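You operate a simulated robot arm through the tools that you are given. There is no shell and no other tool. Be economical: measure what you need, move in short steps, check, and stop when the job is done.

You run a simulated two-armed robot. Do the job below in one go: nothing can be reset, and whatever is moved stays where it is left.

## Task
Pick up the teal tube from the top of the blue bench with one hand, pass it to the other hand and put it on the top of the blue trunk. Put the coupler from the shelf under the orange bench in the tray. Take the small black charger and put it on the shelf under the orange bench. Take the preamp and put it on the top of the blue bench. Fetch the camera and set it on the shelf under the yellow bench. Take the flat table microphone on the top of the cream desk and put it away on the shelf under the green bench. Put the green pad on the free end of the lamp bar shelf. Do these in any order. Set down upright: camera.

The check looks at the end state, three seconds after you hand in, the way a careful person would. Anything else that was tipped, shoved, dropped, spilled or broken makes it a failure.

## Robot
Two 7-joint arms with fingered hands on one trunk, on a base that drives. Base frame: it is fixed to the floor where the robot stands at the start and does not move with it; the origin is under the middle of the robot, x ahead of it, y to its left, z up; the surface under the hand at the start is at about z = 78. Units: cm, rad, N and s.
The left shoulder is at the start at [5.1, 12.5, 112.6], the right one opposite. With the tool pointing down near the work surface each hand reaches from about 42 to 84 cm from the robot's upright axis, wherever it stands, measured 20 degrees to its own side. Places, roughly: camera [-275, 150, 75]; coupler (8x3x3 cm) [50, 180, 50]; flat table microphone [-150, -100, 75]; free end of the lamp bar shelf [-410, 80, 100]; green pad (9x6x5 cm) [-70, -120, 80]; preamp [50, 275, 75]; shelf under the green bench [-500, -130, 40]; shelf under the orange bench [60, 230, 40]; shelf under the yellow bench [-50, -140, 40]; small black charger (6x7x5 cm) [50, 220, 80]; top of the blue bench [60, 50, 80]; top of the blue trunk (44x15 cm) [-262, 50, 62]; tray (20x15x5 cm) [-140, 400, 40]; tube [25, 0, 100]. Payload 4 kg a hand.
The TCP of each hand is the grasp point between the finger pads, 2.9 cm short of the fingertips. In the tool frame z runs along the fingers and y along their closing line. Largest opening 10 cm; the body of the gripper starts 3.4 cm behind the TCP. The gripper is a hand of 5 fingers: y runs from the thumb to the fingers, the wrist lies at [-1.5, -10.5, -17.7] in the tool frame, and closing takes about 1.5 s.
Orientation is that of the tool frame in the base frame, as [roll, pitch, yaw] about the fixed x, y, z axes, in that order (R = Rz(yaw) Ry(pitch) Rx(roll)). With the fingers straight down and the wrist toward the robot, the tool's x, y and z point along [0, 1, 0], [1, 0, 0] and [0, 0, -1] of the base frame.

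## Interface
- The arms move only by the tool nudge_tool. It takes "left_steps", "right_steps" or both (then of equal length, played together; a hand with none holds still); each is a list of rows, each a list of 3 entries, a list of its own where there are three numbers: the shift along the base's x, y, z in cm, then the turn, a rotation vector about the base's x, y, z in rad, then the opening in per cent of the stroke, from 0 (shut) to 100 (fully open). In form: [[[dx, dy, dz], [ax, ay, az], hand], ...]. A call has 1 to 12 rows; each row shifts and turns the commanded pose from where the row before left it. Rows are played at 5 a second. More than 5 cm and 0.15 rad between two rows, or a gripper value outside its range, and nothing of the call is played. A pose out of reach is approached as far as the arm can. The call stops where the force on the tool passes 40 N (or 10 N more than at its start, if that is more) or the arm is blocked; 0.2 s more then pass. Each finger travels about 4.5 cm/s and halts on what it meets, pressing with about 22 N; the grip force reading is that of the motor and also rises with nothing between the fingers. The clock runs only during rows and for 0.2 s after the last one: add rows that do not move to give the fingers time. The reply holds the time, the measured pose of the TCP, the force on the tool along the base axes, the opening and the grip force, in the units named above and with some noise, with the torque about the TCP (base axes, N m) and any sound that the robot's microphone picked up.
- Cameras (640 x 400 px; columns grow to the right, rows downward): "scene" is now at [14.81, 2.53, 125.57]; the picture's right is [0.31, -0.95, 0.00], its down [-0.55, -0.18, -0.82] and it looks along [0.78, 0.26, -0.57] (base axes); focal length 214 px, centre (320, 200). "left" rides on the left gripper at [-6.6, -8.6, -12.1] in its tool frame; the picture's right is [-0.76, -0.31, 0.58], its down [0.59, -0.70, 0.40] and it looks along [0.28, 0.64, 0.71] (tool axes); focal length 247 px, centre (320, 200). "right" rides on the right gripper at [6.6, -8.6, -12.1] in its tool frame; the picture's right is [-0.76, 0.31, -0.58], its down [-0.59, -0.70, 0.40] and it looks along [-0.28, 0.64, 0.71] (tool axes); focal length 247 px, centre (320, 200). There is no depth. A picture from a camera that has moved, and an enlarged one, comes with that camera's place and axes in the base frame and with its lens.
- grab_frame(camera): a new picture of that camera. It takes no simulated time.
- slide_trunk(by): slides the trunk up (or, below 0, down) by that many cm; the arms and the scene camera ride with it, the base frame stays. It gives what a move gives, with no picture.
- drive_base(legs): drives the robot by 1 to 6 legs, each [ahead, turn to the left] in cm and rad, along the robot's own axes; the way and the turn of a leg run together, so that a leg with both is an arc; at most 150 cm and 3.142 rad a leg. The arms and the cameras ride along, it lands a little off, and it stops where it bumps. It gives what a move gives.
- hand_shape(shape, hand): the hand has 5 fingers and takes this shape, open, in about a second: jaw (thumb against the fingers, like two jaws); tri (thumb and two fingers); tip (a fingertip pinch); poke (one finger out to press); point (the index stretched); flat (the hand flat); cup (the hand cupped); fist (a fist). The gripper value then closes the fingers along that shape, each until it touches; the sizes above hold for jaw. It gives what a move gives, with no picture.
- turn_head(pan, tilt): turns the head with the scene camera to pan (to the left, within 1.396 rad either way) and tilt (down, from -0.506 to 1.204), counted from straight ahead of the robot. It gives what a move gives.
- inspect(camera, box): a new picture of the part [left, top, right, bottom] of that camera's present view, enlarged. It takes no simulated time.
- job_done(): hands the job in; it is judged then, once.

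Go step by step. Nothing tells you exact positions but the pictures and the camera data: compare them with the known pose of the tool, close in by small moves and look again before you grip or let go. The budget is 217 turns and 228 pictures, counting those below and the enlarged ones. Unless the task says otherwise, let go and move clear before handing in, and close with one line.

The tools are called after "Call:" as name(argument=value, ...) on one line, values as JSON. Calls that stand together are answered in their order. nudge_tool: Moves the arms, as the interface text tells. Its arguments: {"type":"object","properties":{"left_steps":{"type":"array"},"right_steps":{"type":"array"}},"required":[]} The other tools are called the same way: slide_trunk (by) slides the trunk up or down; hand_shape (shape, hand) gives the hand a shape; drive_base (legs) drives the base; turn_head (pan, tilt) turns the head that bears the scene camera; grab_frame (camera) takes a picture; inspect (camera, box) takes an enlarged picture of a part of a camera's view; job_done () hands the job in.

At the start:

```text
time_s: 0.0
left_position: [34.31, 49.7, 108.2]
left_ee_rot: [3.141, 0.0, 1.572]
left_ft_force: [0.8, 0.1, -0.9]
left_torque: [-0.02, 0.02, 0.0]
left_gripper_width: 9.97
left_grip_force: 0.1
left_shape: jaw
right_position: [52.0, 2.53, 113.56]
right_ee_rot: [-3.14, 0.0, 1.571]
right_ft_force: [-0.2, -0.5, -0.4]
right_torque: [0.0, -0.02, 0.0]
right_gripper_width: 9.97
right_grip_force: 0.1
right_shape: jaw
trunk travel left (down, up): [-32.5, 42.2]
robot x, y, heading: [-0.06, 0.05, -0.002]
head pan, tilt: [0.318, 0.613]
```

scene: 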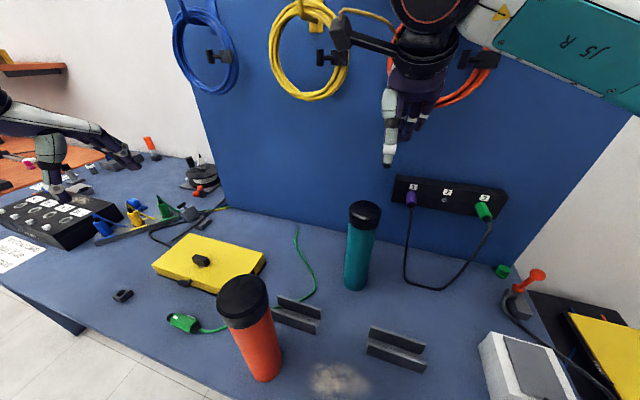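
right: 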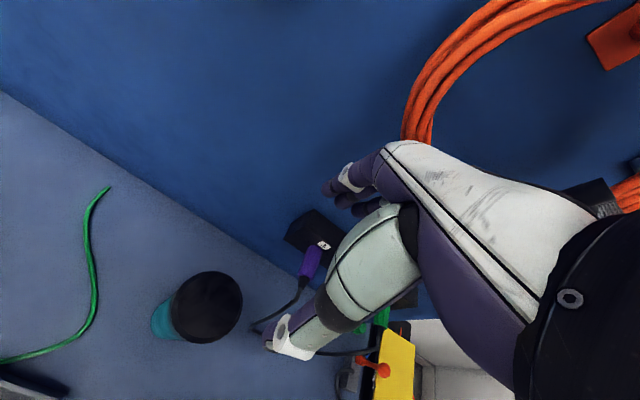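
left: 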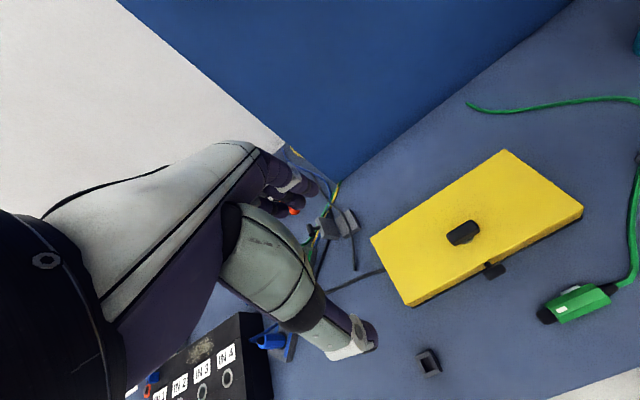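

I see the teal tube standing on the blue bench at about [50, 4.5], with its top near z = 99. I'll look around with the head before moving.

Call:
turn_head(pan=0.1, tilt=0.75)

Call:
inspect(camera="scene", box=[160, 100, 480, 300])

Call:
grab_frame(camera="scene")

```text
time_s: 0.8
left_position: [34.34, 49.73, 108.19]
left_ee_rot: [3.141, 0.001, 1.573]
left_ft_force: [0.1, 0.4, 0.2]
left_torque: [0.02, 0.0, 0.01]
left_gripper_width: 9.99
left_grip_force: 0.0
left_shape: jaw
right_position: [51.89, 2.48, 113.37]
right_ee_rot: [-3.14, 0.0, 1.571]
right_ft_force: [0.6, 0.8, 0.6]
right_torque: [0.02, 0.01, 0.01]
right_gripper_width: 9.99
right_grip_force: 0.1
right_shape: jaw
trunk travel left (down, up): [-32.5, 42.2]
robot x, y, heading: [0.08, -0.19, -0.001]
head pan, tilt: [0.099, 0.75]
```

```text
2.00 times, centred on (320, 200) of scene
camera zoom: at [14.7, 0.61, 124.39], right [0.1, -0.99, 0.0], down [-0.68, -0.07, -0.73], along [0.73, 0.07, -0.68], focal length 429 px, centre (320, 200)
```

zoom: 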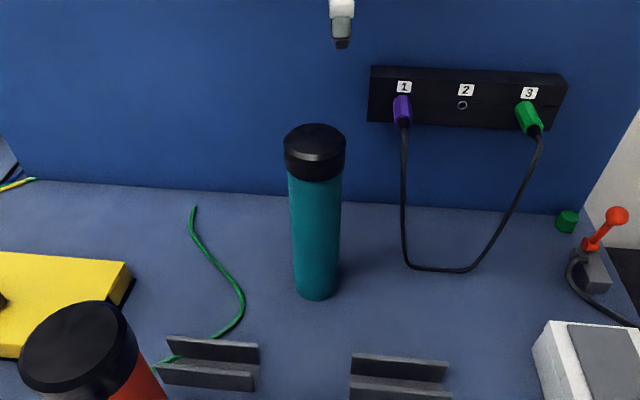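

```text
223 pictures are left
camera scene: at [14.7, 0.61, 124.39], right [0.1, -0.99, 0.0], down [-0.68, -0.07, -0.73], along [0.73, 0.07, -0.68], focal length 214 px, centre (320, 200)
```

scene: 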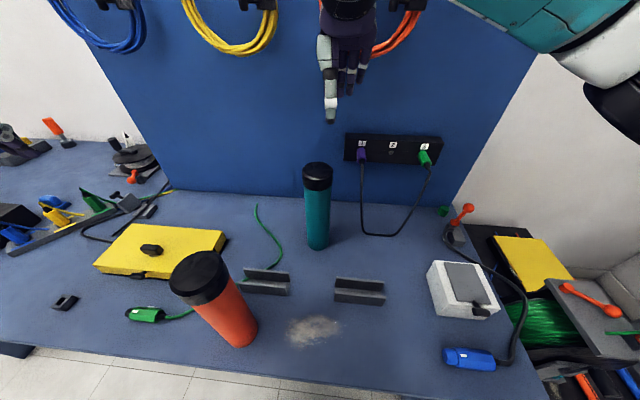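

The tube measures about 6 cm across and 23 cm tall, at [48.7, 4.3]. I'll back off about 20 cm so the right hand has room to take it sideways at its lower half. The left hand can then take the cap from above.

Call:
drive_base(legs=[[-20, 0]])

Call:
nudge_tool(right_steps=[[[0.6, -0.6, 0], [0.1235, -0.0512, -0.0512], 100], [[0.6, -0.6, 0], [0.1235, -0.0512, -0.0512], 100], [[0.6, -0.6, 0], [0.1235, -0.0512, -0.0512], 100], [[0.6, -0.6, 0], [0.1235, -0.0512, -0.0512], 100], [[0.6, -0.6, 0], [0.1235, -0.0512, -0.0512], 100], [[0.6, -0.6, 0], [0.1235, -0.0512, -0.0512], 100], [[0.6, -0.6, 0], [0.1235, -0.0512, -0.0512], 100], [[0.6, -0.6, 0], [0.1235, -0.0512, -0.0512], 100], [[0.6, -0.6, 0], [0.1235, -0.0512, -0.0512], 100], [[0.6, -0.6, 0], [0.1235, -0.0512, -0.0512], 100], [[0.6, -0.6, 0], [0.1235, -0.0512, -0.0512], 100], [[0.6, -0.6, 0], [0.1235, -0.0512, -0.0512], 100]])

Call:
grab_frame(camera="scene")

```text
time_s: 2.3
left_position: [14.27, 49.84, 108.22]
left_ee_rot: [3.141, -0.002, 1.574]
left_ft_force: [0.5, 0.3, 0.3]
left_torque: [0.03, -0.01, -0.05]
left_gripper_width: 10.0
left_grip_force: 0.1
left_shape: jaw
right_position: [32.12, 2.57, 113.5]
right_ee_rot: [-3.141, -0.001, 1.575]
right_ft_force: [0.1, 0.3, 0.1]
right_torque: [-0.01, -0.04, -0.02]
right_gripper_width: 9.98
right_grip_force: 0.0
right_shape: jaw
trunk travel left (down, up): [-32.5, 42.2]
robot x, y, heading: [-19.93, 0.12, 0.005]
head pan, tilt: [0.099, 0.75]
```

```text
time_s: 4.9
left_position: [14.38, 49.88, 108.21]
left_ee_rot: [-3.141, 0.001, 1.575]
left_ft_force: [-0.5, 0.2, 0.5]
left_torque: [0.02, 0.0, 0.0]
left_gripper_width: 9.99
left_grip_force: 0.2
left_shape: jaw
right_position: [38.81, -7.6, 113.17]
right_ee_rot: [3.023, -1.386, 1.079]
right_ft_force: [-0.1, -0.4, 1.1]
right_torque: [0.02, -0.02, 0.03]
right_gripper_width: 9.99
right_grip_force: 0.1
right_shape: jaw
right hand out of reach, approached as far as the arm can: row 10, 11, 12
trunk travel left (down, up): [-32.5, 42.2]
robot x, y, heading: [-19.73, 0.05, 0.003]
head pan, tilt: [0.099, 0.75]
```

```text
222 pictures are left
camera scene: at [-5.1, 0.55, 124.38], right [0.1, -0.99, 0.0], down [-0.68, -0.07, -0.73], along [0.73, 0.08, -0.68], focal length 214 px, centre (320, 200)
```

scene: 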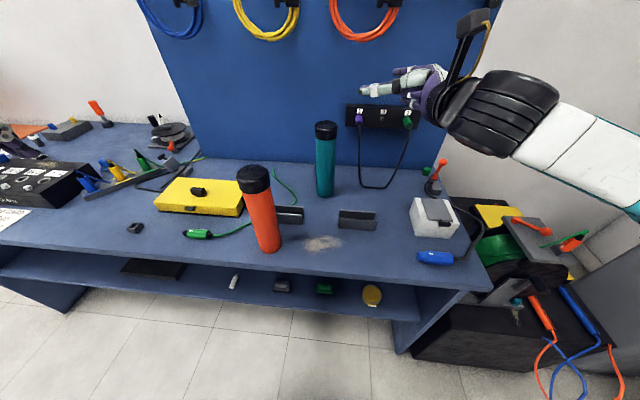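

The right hand is nearly oriented; the last bit was out of reach at that height. I'll lower it to the side of the tube and see whether it reaches the pose there.

Call:
nudge_tool(right_steps=[[[0, 0, -3], [0, 0, 0], 100], [[0, 0, -3], [0, 0, 0], 100], [[0, 0, -3], [0, 0, 0], 100], [[0, 0, -3], [0, 0, 0], 100], [[0, 0, -3], [0, 0, 0], 100], [[0, 0, 0], [0, 0, 0], 100]])

```text
time_s: 6.3
left_position: [14.37, 49.86, 108.25]
left_ee_rot: [-3.142, -0.001, 1.574]
left_ft_force: [0.2, 1.3, 0.1]
left_torque: [0.01, 0.0, 0.01]
left_gripper_width: 9.99
left_grip_force: 0.1
left_shape: jaw
right_position: [39.04, -9.24, 109.83]
right_ee_rot: [3.018, -1.383, 1.085]
right_ft_force: [-0.4, 0.2, 0.7]
right_torque: [0.0, 0.01, -0.02]
right_gripper_width: 9.99
right_grip_force: 0.1
right_shape: jaw
right hand out of reach, approached as far as the arm can: row 1, 2, 3, 4, 5
trunk travel left (down, up): [-32.5, 42.2]
robot x, y, heading: [-19.8, 0.21, 0.005]
head pan, tilt: [0.099, 0.75]
```

That pose is limited by the wrist. I'll tilt the fingers down to about 40–45° below horizontal, which also suits the tube, and lower again.

Call:
nudge_tool(right_steps=[[[0, 0, 0], [-0.115, 0.08, 0], 100], [[0, 0, 0], [-0.115, 0.08, 0], 100], [[0, 0, 0], [-0.115, 0.08, 0], 100], [[0, 0, 0], [-0.115, 0.08, 0], 100], [[0, 0, 0], [0, 0, 0], 100]])

```text
time_s: 7.5
left_position: [14.38, 49.77, 108.26]
left_ee_rot: [-3.14, 0.001, 1.574]
left_ft_force: [-1.0, 0.1, -0.2]
left_torque: [0.0, 0.02, -0.02]
left_gripper_width: 9.99
left_grip_force: 0.0
left_shape: jaw
right_position: [38.93, -9.16, 109.83]
right_ee_rot: [3.115, -0.823, 0.994]
right_ft_force: [-0.2, 0.9, -0.4]
right_torque: [0.03, 0.03, 0.01]
right_gripper_width: 9.99
right_grip_force: 0.0
right_shape: jaw
trunk travel left (down, up): [-32.5, 42.2]
robot x, y, heading: [-19.8, 0.06, -0.0]
head pan, tilt: [0.099, 0.75]
```

The wrist geometry suits a top grip with the right hand better, with the left hand taking the tube sideways high in the air. I'll bring the right hand back to pointing down, turned so its wrist sits back-right, and put it over the tube.

Call:
nudge_tool(right_steps=[[[0, 0, 0.4], [-0.112, 0.078, 0], 100], [[0, 0, 0.4], [-0.112, 0.078, 0], 100], [[0, 0, 0.4], [-0.112, 0.078, 0], 100], [[0, 0, 0.4], [-0.112, 0.078, 0], 100], [[0, 0, 0.4], [-0.112, 0.078, 0], 100], [[0, 0, 0.4], [-0.112, 0.078, 0], 100], [[0.6, 0.8, 0], [0, 0, 0.14], 100], [[0.6, 0.8, 0], [0, 0, 0.14], 100], [[0.6, 0.8, 0], [0, 0, 0.14], 100], [[0.6, 0.8, 0], [0, 0, 0.14], 100], [[0.6, 0.8, 0], [0, 0, 0.14], 100], [[0.6, 0.8, 0], [0, 0, 0.14], 100]])

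Call:
nudge_tool(right_steps=[[[1, 1.4, 0], [0, 0, 0.14], 100], [[1, 1.4, 0], [0, 0, 0.14], 100], [[1, 1.4, 0], [0, 0, 0.05], 100], [[1, 1.4, 0], [0, 0, 0], 100], [[1, 1.4, 0], [0, 0, 0], 100], [[1, 1.4, 0], [0, 0, 0], 100], [[0, 0, 0], [0, 0, 0], 100]])

Call:
grab_frame(camera="right")

Call:
grab_frame(camera="scene")

```text
time_s: 10.1
left_position: [14.46, 49.92, 108.12]
left_ee_rot: [3.14, 0.0, 1.575]
left_ft_force: [0.0, -0.4, 0.1]
left_torque: [0.0, 0.0, 0.01]
left_gripper_width: 10.0
left_grip_force: 0.1
left_shape: jaw
right_position: [42.7, -4.31, 112.1]
right_ee_rot: [3.14, -0.007, 1.83]
right_ft_force: [-0.2, -0.5, -0.2]
right_torque: [-0.01, 0.0, 0.03]
right_gripper_width: 9.97
right_grip_force: 0.1
right_shape: jaw
trunk travel left (down, up): [-32.5, 42.2]
robot x, y, heading: [-19.7, -0.26, 0.003]
head pan, tilt: [0.099, 0.75]
```

```text
time_s: 11.7
left_position: [14.39, 49.83, 108.28]
left_ee_rot: [-3.141, 0.001, 1.574]
left_ft_force: [0.3, 0.0, -0.4]
left_torque: [0.01, -0.02, -0.04]
left_gripper_width: 9.98
left_grip_force: 0.1
left_shape: jaw
right_position: [48.47, 4.15, 112.13]
right_ee_rot: [3.138, -0.008, 2.153]
right_ft_force: [-0.2, 0.4, -0.2]
right_torque: [0.0, 0.01, 0.02]
right_gripper_width: 9.98
right_grip_force: 0.1
right_shape: jaw
trunk travel left (down, up): [-32.5, 42.2]
robot x, y, heading: [-19.88, -0.12, 0.0]
head pan, tilt: [0.099, 0.75]
```

```text
221 pictures are left
camera right: at [37.77, 4.82, 124.27], right [0.67, -0.47, 0.57], down [-0.26, -0.88, -0.4], along [0.69, 0.12, -0.71], focal length 247 px, centre (320, 200)
```

right: 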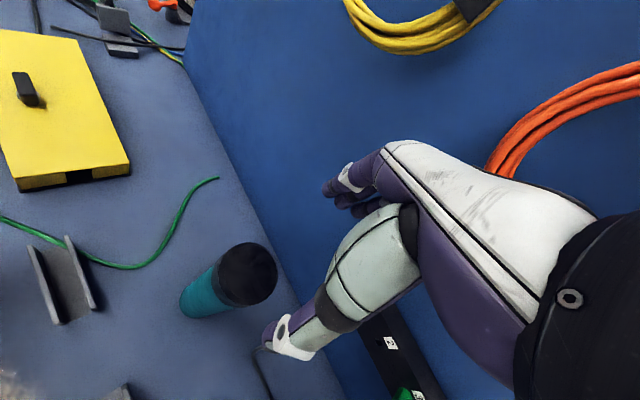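

```text
220 pictures are left
camera scene: at [-5.08, 0.6, 124.38], right [0.1, -0.99, 0.0], down [-0.68, -0.07, -0.73], along [0.73, 0.07, -0.68], focal length 214 px, centre (320, 200)
```

scene: 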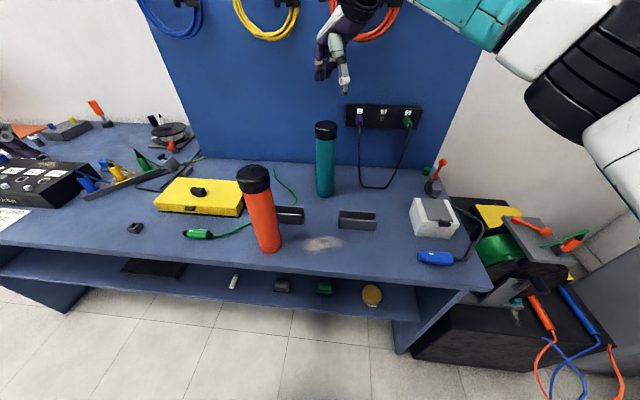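

The right hand is centred over the tube. I'll descend to about z = 98 and check before closing.

Call:
nudge_tool(right_steps=[[[0.1, 0, -3], [0, 0, 0], 100], [[0.1, 0.1, -3], [0, 0, 0], 100], [[0, 0, -3], [0, 0, 0], 100], [[0, 0, -2], [0, 0, 0], 100], [[0, 0, -1.5], [0, 0, 0], 100], [[0, 0, -1.5], [0, 0, 0], 100], [[0, 0, 0], [0, 0, 0], 100]])

Call:
grab_frame(camera="right")

Call:
inspect(camera="scene", box=[240, 80, 400, 180])

```text
time_s: 13.3
left_position: [14.35, 49.85, 108.19]
left_ee_rot: [-3.141, 0.001, 1.574]
left_ft_force: [0.2, 1.1, -0.4]
left_torque: [-0.01, -0.01, -0.04]
left_gripper_width: 9.99
left_grip_force: 0.1
left_shape: jaw
right_position: [48.73, 4.13, 98.2]
right_ee_rot: [3.139, -0.008, 2.154]
right_ft_force: [-0.3, 0.6, -0.2]
right_torque: [-0.01, -0.01, 0.03]
right_gripper_width: 10.0
right_grip_force: 0.1
right_shape: jaw
trunk travel left (down, up): [-32.5, 42.2]
robot x, y, heading: [-19.92, 0.15, 0.0]
head pan, tilt: [0.099, 0.75]
```

```text
219 pictures are left
camera right: at [38.02, 4.93, 110.24], right [0.67, -0.47, 0.57], down [-0.26, -0.88, -0.4], along [0.69, 0.12, -0.71], focal length 247 px, centre (320, 200)
```

right: 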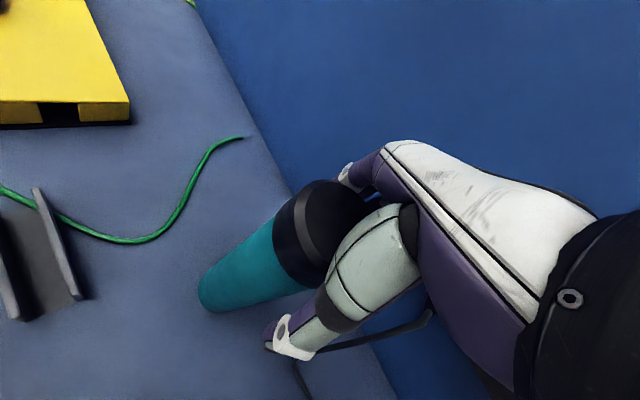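

```text
4.00 times, centred on (320, 130) of scene
camera zoom: at [-5.09, 0.62, 124.39], right [0.1, -0.99, 0.0], down [-0.68, -0.07, -0.73], along [0.73, 0.07, -0.68], focal length 858 px, centre (320, 480)
```

zoom: 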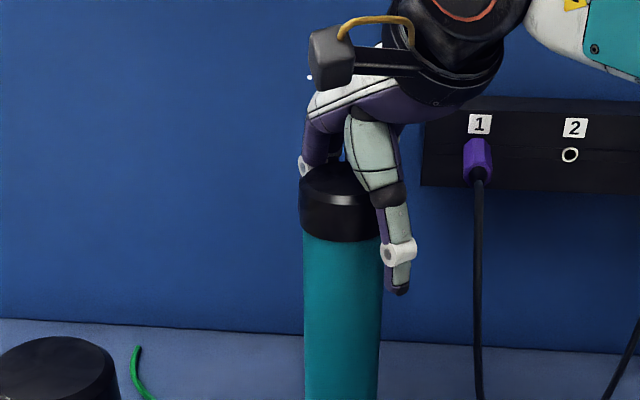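

The thumb is in front-right of the cap and the fingers are behind it, so I'll close the hand.

Call:
nudge_tool(right_steps=[[[0, 0, 0], [0, 0, 0], 50], [[0, 0, 0], [0, 0, 0], 20], [[0, 0, 0], [0, 0, 0], 0], [[0, 0, 0], [0, 0, 0], 0], [[0, 0, 0], [0, 0, 0], 0], [[0, 0, 0], [0, 0, 0], 0], [[0, 0, 0], [0, 0, 0], 0], [[0, 0, 0], [0, 0, 0], 0]])

Call:
inspect(camera="scene", box=[240, 80, 400, 180])

```text
time_s: 15.1
left_position: [14.32, 49.82, 108.2]
left_ee_rot: [3.141, -0.001, 1.574]
left_ft_force: [0.3, 0.0, 0.0]
left_torque: [-0.04, 0.01, 0.01]
left_gripper_width: 9.97
left_grip_force: 0.0
left_shape: jaw
right_position: [48.73, 4.32, 98.25]
right_ee_rot: [3.139, -0.006, 2.153]
right_ft_force: [-0.3, -0.1, 0.3]
right_torque: [-0.13, 0.03, 0.0]
right_gripper_width: 4.7
right_grip_force: 22.1
right_shape: jaw
trunk travel left (down, up): [-32.5, 42.2]
robot x, y, heading: [-19.82, -0.06, 0.007]
head pan, tilt: [0.099, 0.75]
```

```text
4.00 times, centred on (320, 130) of scene
camera zoom: at [-5.08, 0.62, 124.38], right [0.1, -0.99, 0.0], down [-0.68, -0.07, -0.73], along [0.73, 0.07, -0.68], focal length 858 px, centre (320, 480)
```

zoom: 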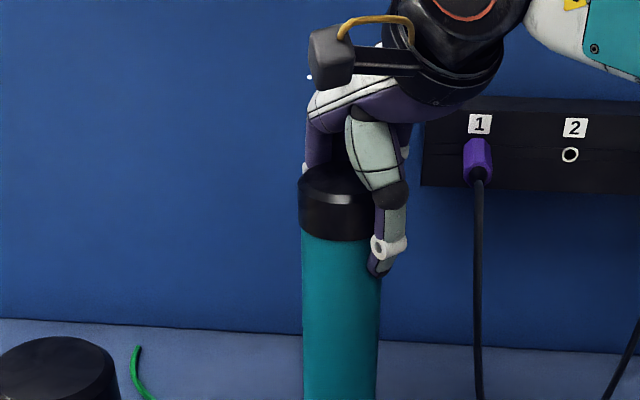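

It's gripped: width 4.7, 22 N. I'll lift a little and check.

Call:
nudge_tool(right_steps=[[[0, 0, 1], [0, 0, 0], 0], [[0, 0, 1.5], [0, 0, 0], 0], [[0, 0, 2], [0, 0, 0], 0], [[0, 0, 2], [0, 0, 0], 0], [[0, 0, 2], [0, 0, 0], 0], [[0, 0, 2], [0, 0, 0], 0], [[0, 0, 2], [0, 0, 0], 0], [[0, 0, 2], [0, 0, 0], 0]])

Call:
grab_frame(camera="scene")

```text
time_s: 16.9
left_position: [14.36, 49.86, 108.27]
left_ee_rot: [-3.141, -0.001, 1.573]
left_ft_force: [-0.1, -0.9, -0.7]
left_torque: [0.0, -0.02, 0.04]
left_gripper_width: 9.97
left_grip_force: 0.1
left_shape: jaw
right_position: [48.74, 4.3, 112.86]
right_ee_rot: [3.138, -0.007, 2.157]
right_ft_force: [-0.3, 0.5, -3.2]
right_torque: [-0.03, -0.05, 0.02]
right_gripper_width: 4.7
right_grip_force: 21.8
right_shape: jaw
trunk travel left (down, up): [-32.5, 42.2]
robot x, y, heading: [-19.91, 0.01, -0.001]
head pan, tilt: [0.099, 0.75]
```

```text
216 pictures are left
camera scene: at [-5.09, 0.65, 124.38], right [0.1, -0.99, 0.0], down [-0.68, -0.07, -0.73], along [0.73, 0.07, -0.68], focal length 214 px, centre (320, 200)
```

scene: 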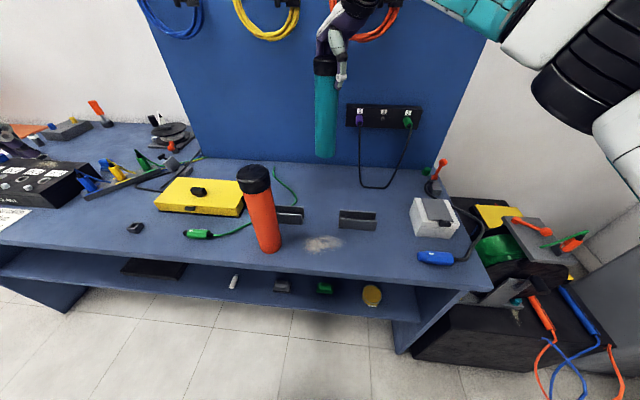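

The tube is held upright and weighs about 0.3 kg. I'll raise it, and at the same time bring the left hand round so it points forward-right, nearly level, short of the tube.

Call:
nudge_tool(left_steps=[[[2, -2.8, 0.4], [-0.0984, -0.0408, 0.0565], 100], [[2, -2.8, 0.4], [-0.0984, -0.0408, 0.0565], 100], [[2, -2.8, 0.4], [-0.0984, -0.0408, 0.0565], 100], [[2, -2.8, 0.4], [-0.0984, -0.0408, 0.0565], 100], [[2, -2.8, 0.4], [-0.0984, -0.0408, 0.0565], 100], [[2, -2.8, 0.4], [-0.0984, -0.0408, 0.0565], 100], [[2, -2.8, 0.4], [-0.0984, -0.0408, 0.0565], 100], [[2, -2.8, 0.4], [-0.0984, -0.0408, 0.0565], 100], [[2, -2.8, 0.4], [-0.0984, -0.0408, 0.0565], 100], [[2, -2.8, 0.4], [-0.0984, -0.0408, 0.0565], 100], [[2, -2.8, 0.4], [-0.0984, -0.0408, 0.0565], 100], [[2, -2.8, 0.4], [-0.0984, -0.0408, 0.0565], 100]], right_steps=[[[0, 0, 1], [0, 0, 0], 0], [[0, 0, 1], [0, 0, 0], 0], [[0, 0, 1], [0, 0, 0], 0], [[0, 0, 1], [0, 0, 0], 0], [[0, 0, 1], [0, 0, 0], 0], [[0, 0, 1], [0, 0, 0], 0], [[0, 0, 1], [0, 0, 0], 0], [[0, 0, 1], [0, 0, 0], 0], [[0, 0, 1], [0, 0, 0], 0], [[0, 0, 0], [0, 0, 0], 0], [[0, 0, 0], [0, 0, 0], 0], [[0, 0, 0], [0, 0, 0], 0]])

Call:
grab_frame(camera="scene")

Call:
grab_frame(camera="left")

```text
time_s: 19.5
left_position: [38.29, 16.26, 113.09]
left_ee_rot: [-3.127, 1.25, 2.37]
left_ft_force: [-0.3, -1.0, -0.2]
left_torque: [0.0, -0.01, -0.04]
left_gripper_width: 9.97
left_grip_force: 0.0
left_shape: jaw
right_position: [48.81, 4.12, 121.5]
right_ee_rot: [3.139, -0.007, 2.154]
right_ft_force: [0.2, 0.1, -2.4]
right_torque: [0.01, -0.01, -0.01]
right_gripper_width: 4.68
right_grip_force: 22.1
right_shape: jaw
trunk travel left (down, up): [-32.5, 42.2]
robot x, y, heading: [-19.64, -0.3, -0.002]
head pan, tilt: [0.099, 0.75]
```

```text
215 pictures are left
camera scene: at [-5.02, 0.54, 124.37], right [0.1, -0.99, 0.0], down [-0.68, -0.07, -0.73], along [0.73, 0.08, -0.68], focal length 214 px, centre (320, 200)
```

scene: 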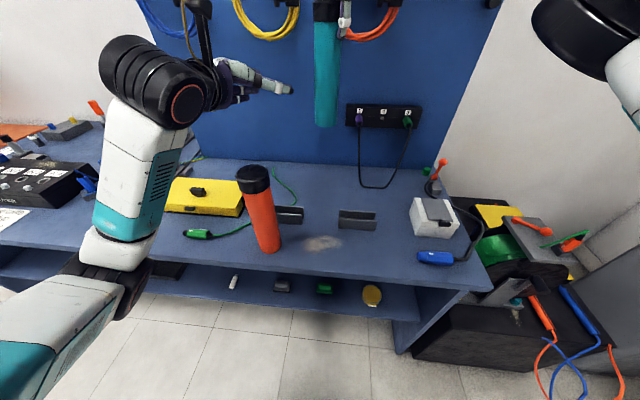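

```text
214 pictures are left
camera left: at [25.71, 16.96, 123.18], right [0.34, -0.77, 0.54], down [-0.36, -0.64, -0.68], along [0.87, 0.04, -0.5], focal length 247 px, centre (320, 200)
```

left: 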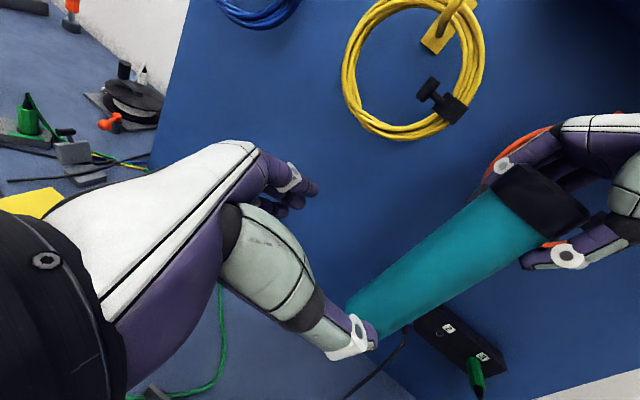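

The left hand reached a level pose and the tube is at about [48.8, 4.4]. I'll lower it a little and close in to the tube's middle.

Call:
nudge_tool(left_steps=[[[1, -1.4, -0.8], [0, 0, 0], 100], [[1, -1.4, -0.8], [0, 0, 0], 100], [[1.2, -1.4, -0.8], [0, 0, 0], 100], [[1.2, -1.2, 0], [0, 0, 0], 100], [[1.2, -1.2, 0], [0, 0, 0], 100], [[1.2, -1.2, 0], [0, 0, 0], 100], [[0, 0, 0], [0, 0, 0], 100]])

Call:
grab_frame(camera="left")

Call:
inspect(camera="scene", box=[220, 0, 420, 125])

```text
time_s: 21.1
left_position: [45.26, 8.31, 110.49]
left_ee_rot: [-3.134, 1.249, 2.366]
left_ft_force: [-0.4, 0.3, 0.3]
left_torque: [-0.01, -0.01, 0.05]
left_gripper_width: 10.0
left_grip_force: 0.1
left_shape: jaw
right_position: [48.76, 4.13, 121.53]
right_ee_rot: [3.139, -0.006, 2.153]
right_ft_force: [-0.9, 0.8, -1.6]
right_torque: [-0.02, 0.03, 0.0]
right_gripper_width: 4.72
right_grip_force: 21.6
right_shape: jaw
trunk travel left (down, up): [-32.5, 42.2]
robot x, y, heading: [-19.68, -0.06, -0.0]
head pan, tilt: [0.099, 0.75]
```

```text
213 pictures are left
camera left: at [32.6, 9.06, 120.63], right [0.34, -0.77, 0.54], down [-0.36, -0.64, -0.68], along [0.87, 0.04, -0.5], focal length 247 px, centre (320, 200)
```

left: 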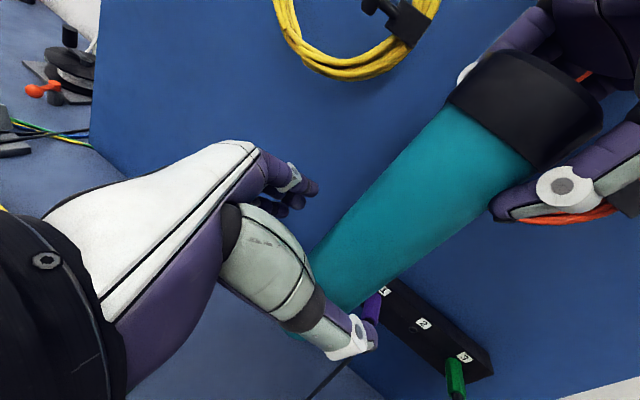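

```text
3.20 times, centred on (320, 62) of scene
camera zoom: at [-5.07, 0.62, 124.38], right [0.1, -0.99, 0.0], down [-0.68, -0.07, -0.73], along [0.73, 0.07, -0.68], focal length 686 px, centre (320, 640)
```

zoom: 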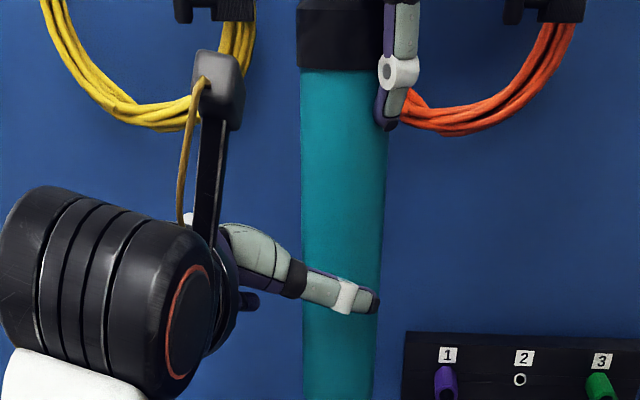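

The fingers straddle the tube, about 5 cm short. I'll advance the rest and close.

Call:
nudge_tool(left_steps=[[[1.1, -1.2, 0], [0, 0, 0], 100], [[1.1, -1.2, 0], [0, 0, 0], 100], [[0.9, -1.1, 0], [0, 0, 0], 100], [[0, 0, 0], [0, 0, 0], 100]])

Call:
inspect(camera="scene", box=[220, 0, 420, 125])

Call:
grab_frame(camera="left")

```text
time_s: 22.1
left_position: [48.3, 4.84, 110.54]
left_ee_rot: [-3.131, 1.25, 2.369]
left_ft_force: [-0.2, -0.7, -0.3]
left_torque: [-0.04, 0.0, 0.0]
left_gripper_width: 9.98
left_grip_force: 0.1
left_shape: jaw
right_position: [48.84, 4.09, 121.49]
right_ee_rot: [3.137, -0.005, 2.154]
right_ft_force: [0.5, 0.0, -1.4]
right_torque: [0.0, -0.03, 0.02]
right_gripper_width: 4.72
right_grip_force: 22.3
right_shape: jaw
trunk travel left (down, up): [-32.5, 42.2]
robot x, y, heading: [-19.88, -0.08, 0.004]
head pan, tilt: [0.099, 0.75]
```

```text
3.20 times, centred on (320, 62) of scene
camera zoom: at [-5.06, 0.62, 124.38], right [0.1, -0.99, 0.0], down [-0.68, -0.07, -0.73], along [0.73, 0.07, -0.68], focal length 686 px, centre (320, 640)
```

zoom: 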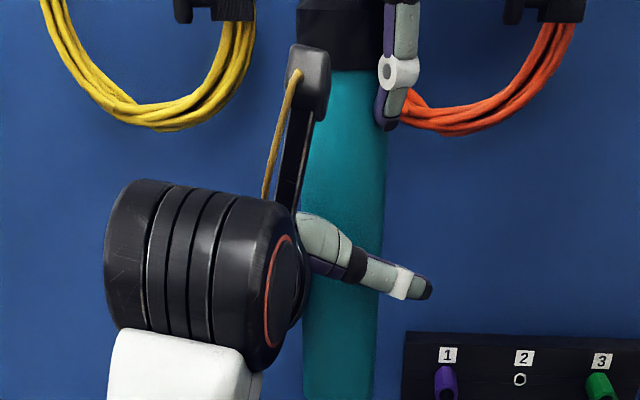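

```text
210 pictures are left
camera left: at [35.66, 5.62, 120.69], right [0.34, -0.77, 0.54], down [-0.36, -0.64, -0.68], along [0.87, 0.04, -0.5], focal length 247 px, centre (320, 200)
```

left: 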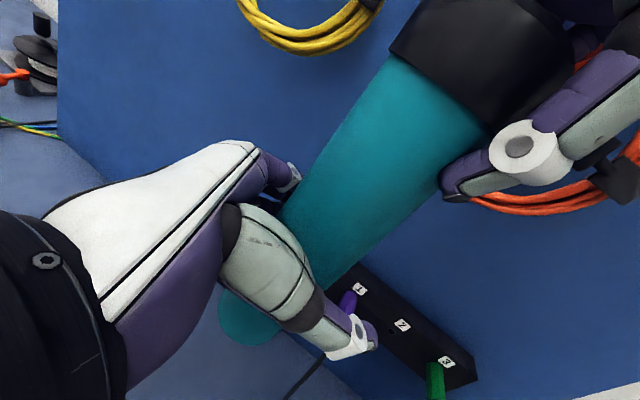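

Good: the tube is between the left thumb and fingers. I'll close the left hand, then open the right.

Call:
nudge_tool(left_steps=[[[0, 0, 0], [0, 0, 0], 50], [[0, 0, 0], [0, 0, 0], 20], [[0, 0, 0], [0, 0, 0], 0], [[0, 0, 0], [0, 0, 0], 0], [[0, 0, 0], [0, 0, 0], 0], [[0, 0, 0], [0, 0, 0], 0], [[0, 0, 0], [0, 0, 0], 0], [[0, 0, 0], [0, 0, 0], 0]])

Call:
inspect(camera="scene", box=[220, 0, 420, 125])

```text
time_s: 23.9
left_position: [48.33, 4.92, 110.64]
left_ee_rot: [-3.134, 1.248, 2.366]
left_ft_force: [1.2, 0.1, -0.4]
left_torque: [0.11, 0.0, 0.05]
left_gripper_width: 4.52
left_grip_force: 21.7
left_shape: jaw
right_position: [48.79, 4.18, 121.37]
right_ee_rot: [3.139, -0.008, 2.152]
right_ft_force: [-2.2, 0.6, -1.3]
right_torque: [-0.1, 0.2, -0.06]
right_gripper_width: 4.67
right_grip_force: 21.9
right_shape: jaw
trunk travel left (down, up): [-32.5, 42.2]
robot x, y, heading: [-19.7, 0.2, 0.005]
head pan, tilt: [0.099, 0.75]
```

```text
3.20 times, centred on (320, 62) of scene
camera zoom: at [-5.06, 0.61, 124.38], right [0.1, -0.99, 0.0], down [-0.68, -0.07, -0.73], along [0.73, 0.07, -0.68], focal length 686 px, centre (320, 640)
```

zoom: 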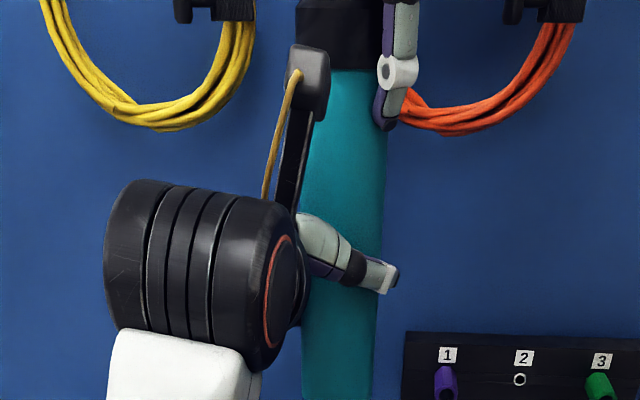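

Both hands hold the tube. I'll open the right hand slowly and lift it straight up.

Call:
nudge_tool(right_steps=[[[0, 0, 0], [0, 0, 0], 40], [[0, 0, 0], [0, 0, 0], 70], [[0, 0, 0], [0, 0, 0], 100], [[0, 0, 0], [0, 0, 0], 100], [[0, 0, 0], [0, 0, 0], 100], [[0, 0, 0], [0, 0, 0], 100], [[0, 0, 2], [0, 0, 0], 100], [[0, 0, 2], [0, 0, 0], 100], [[0, 0, 2], [0, 0, 0], 100], [[0, 0, 2], [0, 0, 0], 100]])

Call:
turn_head(pan=0.1, tilt=0.4)

Call:
grab_frame(camera="scene")

```text
time_s: 26.1
left_position: [48.24, 4.82, 110.64]
left_ee_rot: [-3.135, 1.25, 2.365]
left_ft_force: [0.7, 0.4, 0.4]
left_torque: [0.02, 0.01, -0.01]
left_gripper_width: 4.51
left_grip_force: 22.3
left_shape: jaw
right_position: [48.83, 4.06, 121.42]
right_ee_rot: [3.139, -0.007, 2.154]
right_ft_force: [0.2, -0.1, 0.4]
right_torque: [0.02, -0.02, -0.01]
right_gripper_width: 10.01
right_grip_force: 0.0
right_shape: jaw
right hand out of reach, approached as far as the arm can: row 7, 8, 9, 10
trunk travel left (down, up): [-32.5, 42.2]
robot x, y, heading: [-19.54, -0.09, 0.0]
head pan, tilt: [0.099, 0.75]
```

```text
time_s: 27.0
left_position: [48.33, 4.89, 110.51]
left_ee_rot: [-3.135, 1.249, 2.366]
left_ft_force: [-0.2, -0.4, 1.0]
left_torque: [0.0, 0.02, 0.01]
left_gripper_width: 4.49
left_grip_force: 22.2
left_shape: jaw
right_position: [48.72, 4.05, 121.41]
right_ee_rot: [3.138, -0.007, 2.153]
right_ft_force: [0.3, 0.0, 0.5]
right_torque: [0.0, 0.01, 0.03]
right_gripper_width: 9.99
right_grip_force: 0.1
right_shape: jaw
trunk travel left (down, up): [-32.5, 42.2]
robot x, y, heading: [-19.53, 0.17, 0.005]
head pan, tilt: [0.099, 0.4]
```

```text
208 pictures are left
camera scene: at [-4.09, 0.71, 127.48], right [0.1, -0.99, 0.0], down [-0.39, -0.04, -0.92], along [0.92, 0.09, -0.39], focal length 214 px, centre (320, 200)
```

scene: 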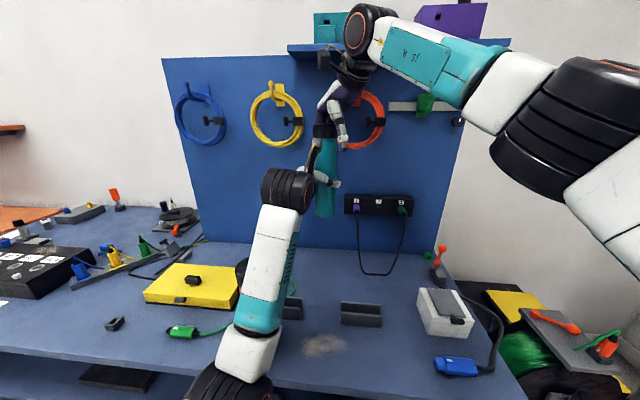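

The right arm is at its upper limit there, so I'll lower the left hand with the tube instead. That also tests its reach lower down.

Call:
nudge_tool(left_steps=[[[0, 0, -2], [0, 0, 0], 0], [[0, 0, -2], [0, 0, 0], 0], [[0, 0, -2], [0, 0, 0], 0], [[0, 0, -2], [0, 0, 0], 0], [[0, 0, 0], [0, 0, 0], 0]])

Call:
grab_frame(camera="scene")

```text
time_s: 28.2
left_position: [48.26, 5.04, 102.43]
left_ee_rot: [-3.127, 1.25, 2.372]
left_ft_force: [0.4, -0.4, 0.5]
left_torque: [0.01, -0.01, -0.01]
left_gripper_width: 4.51
left_grip_force: 21.9
left_shape: jaw
right_position: [48.81, 4.03, 121.39]
right_ee_rot: [3.137, -0.007, 2.153]
right_ft_force: [0.4, 0.5, -0.3]
right_torque: [0.02, 0.0, 0.04]
right_gripper_width: 9.95
right_grip_force: 0.1
right_shape: jaw
trunk travel left (down, up): [-32.5, 42.2]
robot x, y, heading: [-20.09, -0.03, 0.003]
head pan, tilt: [0.099, 0.4]
```

```text
207 pictures are left
camera scene: at [-4.09, 0.71, 127.49], right [0.1, -0.99, 0.0], down [-0.39, -0.04, -0.92], along [0.92, 0.09, -0.39], focal length 214 px, centre (320, 200)
```

scene: 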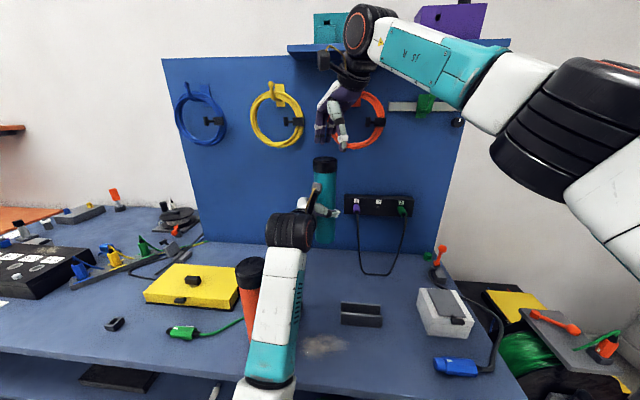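

The tube is in the left hand and clear of the right. I'll move the right hand aside, raise the left again and then back away.

Call:
nudge_tool(right_steps=[[[-0.5, -3, 0], [0, 0, 0], 100], [[-0.5, -3, 0], [0, 0, 0], 100], [[-0.5, -3, 0], [0, 0, 0], 100], [[-1, -3, 0], [0, 0, 0], 100], [[-1, -3, 0], [0, 0, 0], 100], [[-1, -3, 0], [0, 0, 0], 100], [[0, 0, 0], [0, 0, 0], 100]])

Call:
nudge_tool(left_steps=[[[0, 0, 2], [0, 0, 0], 0], [[0, 0, 2], [0, 0, 0], 0], [[0, 0, 2], [0, 0, 0], 0], [[0, 0, 2], [0, 0, 0], 0], [[0, 0, 1], [0, 0, 0], 0], [[0, 0, 0], [0, 0, 0], 0]])

Call:
turn_head(pan=-1.39, tilt=0.4)

Call:
grab_frame(camera="scene")

Call:
turn_head(pan=1.39, tilt=0.4)

Call:
grab_frame(camera="scene")

```text
time_s: 29.8
left_position: [48.3, 4.85, 102.5]
left_ee_rot: [-3.132, 1.25, 2.368]
left_ft_force: [0.7, -0.3, 0.2]
left_torque: [-0.01, 0.0, 0.01]
left_gripper_width: 4.49
left_grip_force: 22.1
left_shape: jaw
right_position: [44.88, -11.91, 121.56]
right_ee_rot: [3.139, -0.009, 2.15]
right_ft_force: [-0.6, -0.5, -0.9]
right_torque: [0.03, 0.0, 0.01]
right_gripper_width: 9.96
right_grip_force: 0.2
right_shape: jaw
right hand out of reach, approached as far as the arm can: row 6
trunk travel left (down, up): [-32.5, 42.2]
robot x, y, heading: [-20.06, 0.13, 0.005]
head pan, tilt: [0.099, 0.4]
```

```text
time_s: 31.2
left_position: [48.2, 4.98, 111.53]
left_ee_rot: [-3.129, 1.25, 2.371]
left_ft_force: [0.2, -0.3, -1.7]
left_torque: [0.0, -0.03, 0.0]
left_gripper_width: 4.49
left_grip_force: 22.2
left_shape: jaw
right_position: [44.84, -12.02, 121.63]
right_ee_rot: [3.136, -0.008, 2.151]
right_ft_force: [-0.6, -0.3, 0.3]
right_torque: [-0.01, -0.02, -0.01]
right_gripper_width: 9.99
right_grip_force: 0.0
right_shape: jaw
trunk travel left (down, up): [-32.5, 42.2]
robot x, y, heading: [-19.91, -0.26, 0.005]
head pan, tilt: [0.099, 0.4]
```

```text
time_s: 32.8
left_position: [48.3, 4.9, 111.56]
left_ee_rot: [-3.13, 1.249, 2.369]
left_ft_force: [0.0, 1.1, -1.6]
left_torque: [0.02, -0.01, -0.02]
left_gripper_width: 4.52
left_grip_force: 22.3
left_shape: jaw
right_position: [44.89, -12.08, 121.46]
right_ee_rot: [3.138, -0.009, 2.15]
right_ft_force: [-0.3, -0.4, -0.1]
right_torque: [-0.01, -0.04, 0.02]
right_gripper_width: 9.95
right_grip_force: 0.1
right_shape: jaw
trunk travel left (down, up): [-32.5, 42.2]
robot x, y, heading: [-19.9, 0.2, 0.002]
head pan, tilt: [-1.389, 0.4]
```

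```text
206 pictures are left
camera scene: at [-11.59, -9.36, 127.49], right [-0.98, -0.18, 0.0], down [-0.07, 0.38, -0.92], along [0.17, -0.91, -0.39], focal length 214 px, centre (320, 200)
```

scene: 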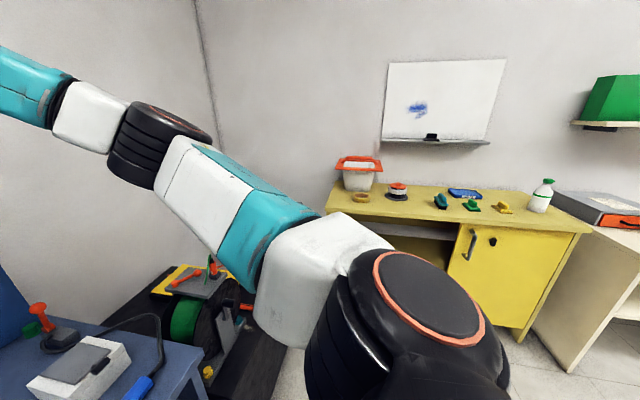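

```text
time_s: 35.2
left_position: [48.27, 4.87, 111.63]
left_ee_rot: [-3.127, 1.252, 2.372]
left_ft_force: [0.6, 0.4, -2.7]
left_torque: [-0.03, -0.01, 0.0]
left_gripper_width: 4.5
left_grip_force: 22.5
left_shape: jaw
right_position: [44.84, -11.88, 121.54]
right_ee_rot: [3.138, -0.009, 2.15]
right_ft_force: [0.1, -0.3, -0.3]
right_torque: [0.0, -0.02, 0.02]
right_gripper_width: 10.0
right_grip_force: 0.1
right_shape: jaw
trunk travel left (down, up): [-32.5, 42.2]
robot x, y, heading: [-19.89, 0.15, 0.001]
head pan, tilt: [1.389, 0.4]
```

```text
205 pictures are left
camera scene: at [-11.66, 8.86, 127.49], right [0.98, -0.18, 0.0], down [-0.07, -0.38, -0.92], along [0.16, 0.91, -0.39], focal length 214 px, centre (320, 200)
```

scene: 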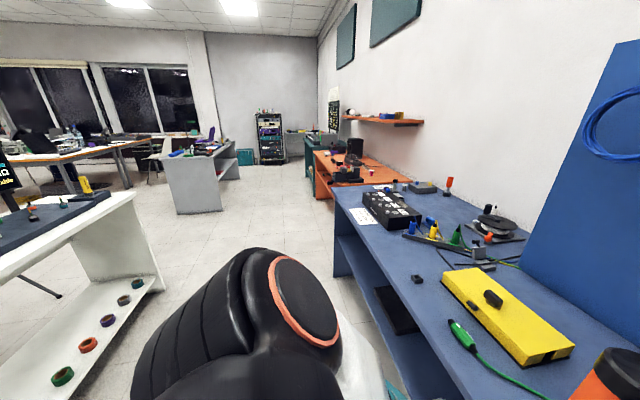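

The tube is held securely. I'll back off 40 cm and turn left in stages, looking as I go.

Call:
drive_base(legs=[[-40, 0], [0, 1.57]])

Call:
grab_frame(camera="scene")

Call:
turn_head(pan=0.5, tilt=0.3)

Call:
grab_frame(camera="scene")

```text
time_s: 41.7
left_position: [-67.86, 67.66, 111.55]
left_ee_rot: [-3.126, 1.25, -2.301]
left_ft_force: [0.0, -0.3, -1.2]
left_torque: [-0.03, -0.02, 0.01]
left_gripper_width: 4.52
left_grip_force: 21.8
left_shape: jaw
right_position: [-50.8, 64.81, 121.48]
right_ee_rot: [3.139, -0.008, -2.525]
right_ft_force: [0.0, -0.6, -0.1]
right_torque: [0.02, 0.01, 0.03]
right_gripper_width: 9.95
right_grip_force: 0.1
right_shape: jaw
trunk travel left (down, up): [-32.5, 42.2]
robot x, y, heading: [-60.33, -0.12, 1.616]
head pan, tilt: [1.389, 0.4]
```

```text
204 pictures are left
camera scene: at [-69.65, 7.25, 127.49], right [0.14, 0.99, 0.0], down [0.39, -0.06, -0.92], along [-0.91, 0.13, -0.39], focal length 214 px, centre (320, 200)
```

scene: 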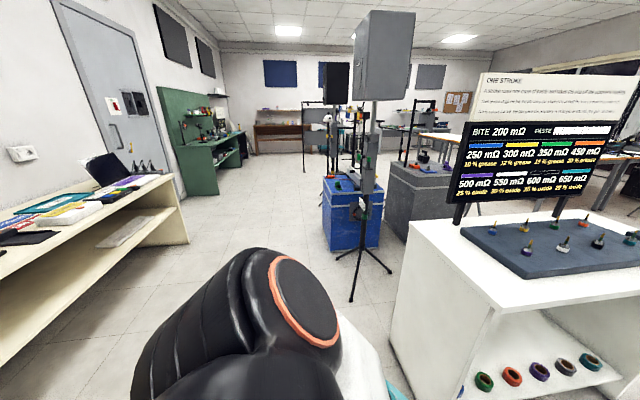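

```text
time_s: 42.9
left_position: [-67.74, 67.63, 111.36]
left_ee_rot: [-3.132, 1.249, -2.308]
left_ft_force: [0.0, -0.3, -1.3]
left_torque: [0.01, -0.02, 0.0]
left_gripper_width: 4.54
left_grip_force: 21.8
left_shape: jaw
right_position: [-50.68, 64.83, 121.45]
right_ee_rot: [3.135, -0.008, -2.527]
right_ft_force: [0.6, -0.4, 0.4]
right_torque: [0.01, -0.03, 0.01]
right_gripper_width: 9.95
right_grip_force: 0.1
right_shape: jaw
trunk travel left (down, up): [-32.5, 42.2]
robot x, y, heading: [-60.51, -0.41, 1.609]
head pan, tilt: [0.499, 0.3]
```

```text
203 pictures are left
camera scene: at [-65.26, 13.95, 128.41], right [0.86, 0.51, 0.0], down [0.15, -0.25, -0.96], along [-0.49, 0.82, -0.3], focal length 214 px, centre (320, 200)
```

scene: 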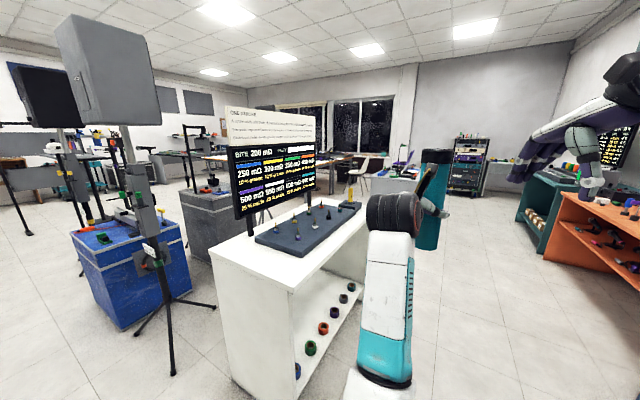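

I can see the blue trunk with a speaker stand in front of it; its south side looks open from the aisle. I'll turn to face west and drive down the aisle part of the way.

Call:
drive_base(legs=[[0, 1.55], [110, 0]])

Call:
turn_head(pan=-0.7, tilt=0.5)

Call:
grab_frame(camera="scene")

Call:
turn_head(pan=0.4, tilt=0.4)

Call:
grab_frame(camera="scene")

```text
time_s: 52.6
left_position: [-239.91, -12.55, 111.59]
left_ee_rot: [-3.128, 1.251, -0.731]
left_ft_force: [0.2, 0.5, -2.4]
left_torque: [0.03, 0.0, -0.01]
left_gripper_width: 4.49
left_grip_force: 22.2
left_shape: jaw
right_position: [-237.05, 4.52, 121.58]
right_ee_rot: [3.138, -0.009, -0.953]
right_ft_force: [-0.4, -1.3, -0.1]
right_torque: [0.0, -0.01, 0.03]
right_gripper_width: 10.0
right_grip_force: 0.0
right_shape: jaw
trunk travel left (down, up): [-32.5, 42.2]
robot x, y, heading: [-172.09, -4.85, -3.1]
head pan, tilt: [0.499, 0.3]
```

```text
time_s: 54.0
left_position: [-239.83, -12.58, 111.57]
left_ee_rot: [-3.131, 1.25, -0.736]
left_ft_force: [-0.2, -1.4, -1.9]
left_torque: [0.01, 0.0, -0.01]
left_gripper_width: 4.49
left_grip_force: 22.1
left_shape: jaw
right_position: [-237.04, 4.41, 121.59]
right_ee_rot: [3.136, -0.009, -0.953]
right_ft_force: [-0.3, 0.1, -0.6]
right_torque: [-0.01, 0.01, -0.02]
right_gripper_width: 9.99
right_grip_force: 0.2
right_shape: jaw
trunk travel left (down, up): [-32.5, 42.2]
robot x, y, heading: [-171.73, -4.72, -3.104]
head pan, tilt: [-0.7, 0.499]
```

```text
202 pictures are left
camera scene: at [-185.43, 0.17, 126.58], right [0.61, 0.79, 0.0], down [0.38, -0.29, -0.88], along [-0.69, 0.54, -0.48], focal length 214 px, centre (320, 200)
```

scene: 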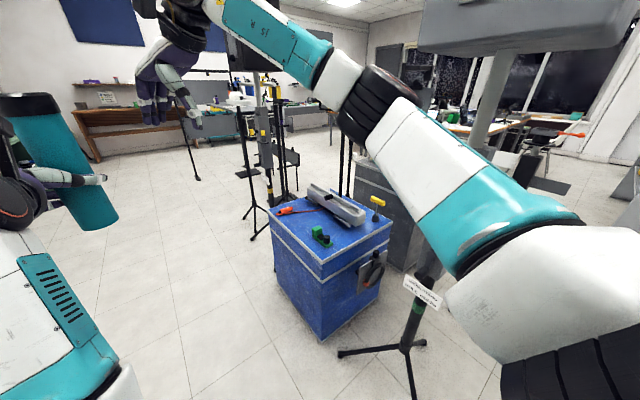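

```text
time_s: 55.3
left_position: [-239.77, -12.44, 111.54]
left_ee_rot: [-3.129, 1.25, -0.732]
left_ft_force: [0.7, 0.4, -3.2]
left_torque: [0.01, 0.02, -0.04]
left_gripper_width: 4.48
left_grip_force: 21.8
left_shape: jaw
right_position: [-237.04, 4.45, 121.56]
right_ee_rot: [3.139, -0.009, -0.953]
right_ft_force: [0.1, -0.3, 0.0]
right_torque: [0.04, -0.01, 0.0]
right_gripper_width: 9.98
right_grip_force: 0.0
right_shape: jaw
trunk travel left (down, up): [-32.5, 42.2]
robot x, y, heading: [-172.05, -4.69, -3.101]
head pan, tilt: [0.4, 0.4]
```

```text
201 pictures are left
camera scene: at [-186.61, -9.34, 127.49], right [-0.43, 0.9, 0.0], down [0.35, 0.17, -0.92], along [-0.83, -0.39, -0.39], focal length 214 px, centre (320, 200)
```

scene: 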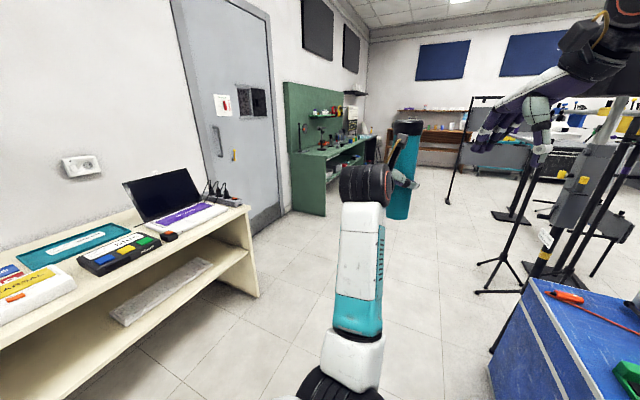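

The trunk top spans x -283 to -236 and y 40 to 87, with some small things on it. I'll drive to about [-258, -20] and face it from the south.

Call:
drive_base(legs=[[0, 0.14], [87, 0], [0, -1.75]])

Call:
turn_head(pan=0, tilt=0.8)

Call:
grab_frame(camera="scene")

```text
time_s: 64.8
left_position: [-258.65, 48.28, 111.57]
left_ee_rot: [-3.134, 1.25, -2.369]
left_ft_force: [0.2, 0.2, -2.8]
left_torque: [0.03, 0.02, -0.01]
left_gripper_width: 4.46
left_grip_force: 22.6
left_shape: jaw
right_position: [-241.83, 44.5, 121.59]
right_ee_rot: [3.135, -0.009, -2.587]
right_ft_force: [1.1, 0.1, 0.3]
right_torque: [-0.02, -0.02, -0.02]
right_gripper_width: 9.98
right_grip_force: 0.1
right_shape: jaw
trunk travel left (down, up): [-32.5, 42.2]
robot x, y, heading: [-255.67, -19.8, 1.552]
head pan, tilt: [0.4, 0.4]
```

```text
time_s: 65.7
left_position: [-258.61, 48.25, 111.54]
left_ee_rot: [-3.132, 1.249, -2.368]
left_ft_force: [1.2, -0.2, -2.3]
left_torque: [0.05, -0.01, 0.03]
left_gripper_width: 4.46
left_grip_force: 22.1
left_shape: jaw
right_position: [-241.85, 44.46, 121.64]
right_ee_rot: [3.137, -0.011, -2.585]
right_ft_force: [-0.1, 1.0, -0.2]
right_torque: [0.01, -0.01, -0.03]
right_gripper_width: 10.01
right_grip_force: 0.0
right_shape: jaw
trunk travel left (down, up): [-32.5, 42.2]
robot x, y, heading: [-255.28, -19.8, 1.551]
head pan, tilt: [0.0, 0.799]
```

```text
200 pictures are left
camera scene: at [-254.89, -5.64, 123.98], right [1.0, -0.02, 0.0], down [-0.01, -0.72, -0.7], along [0.01, 0.7, -0.72], focal length 214 px, centre (320, 200)
```

scene: 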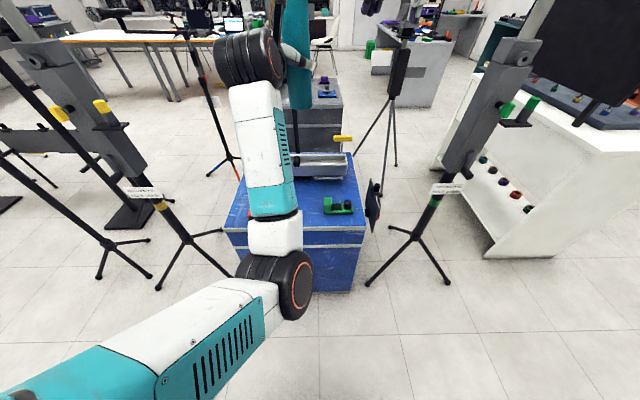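

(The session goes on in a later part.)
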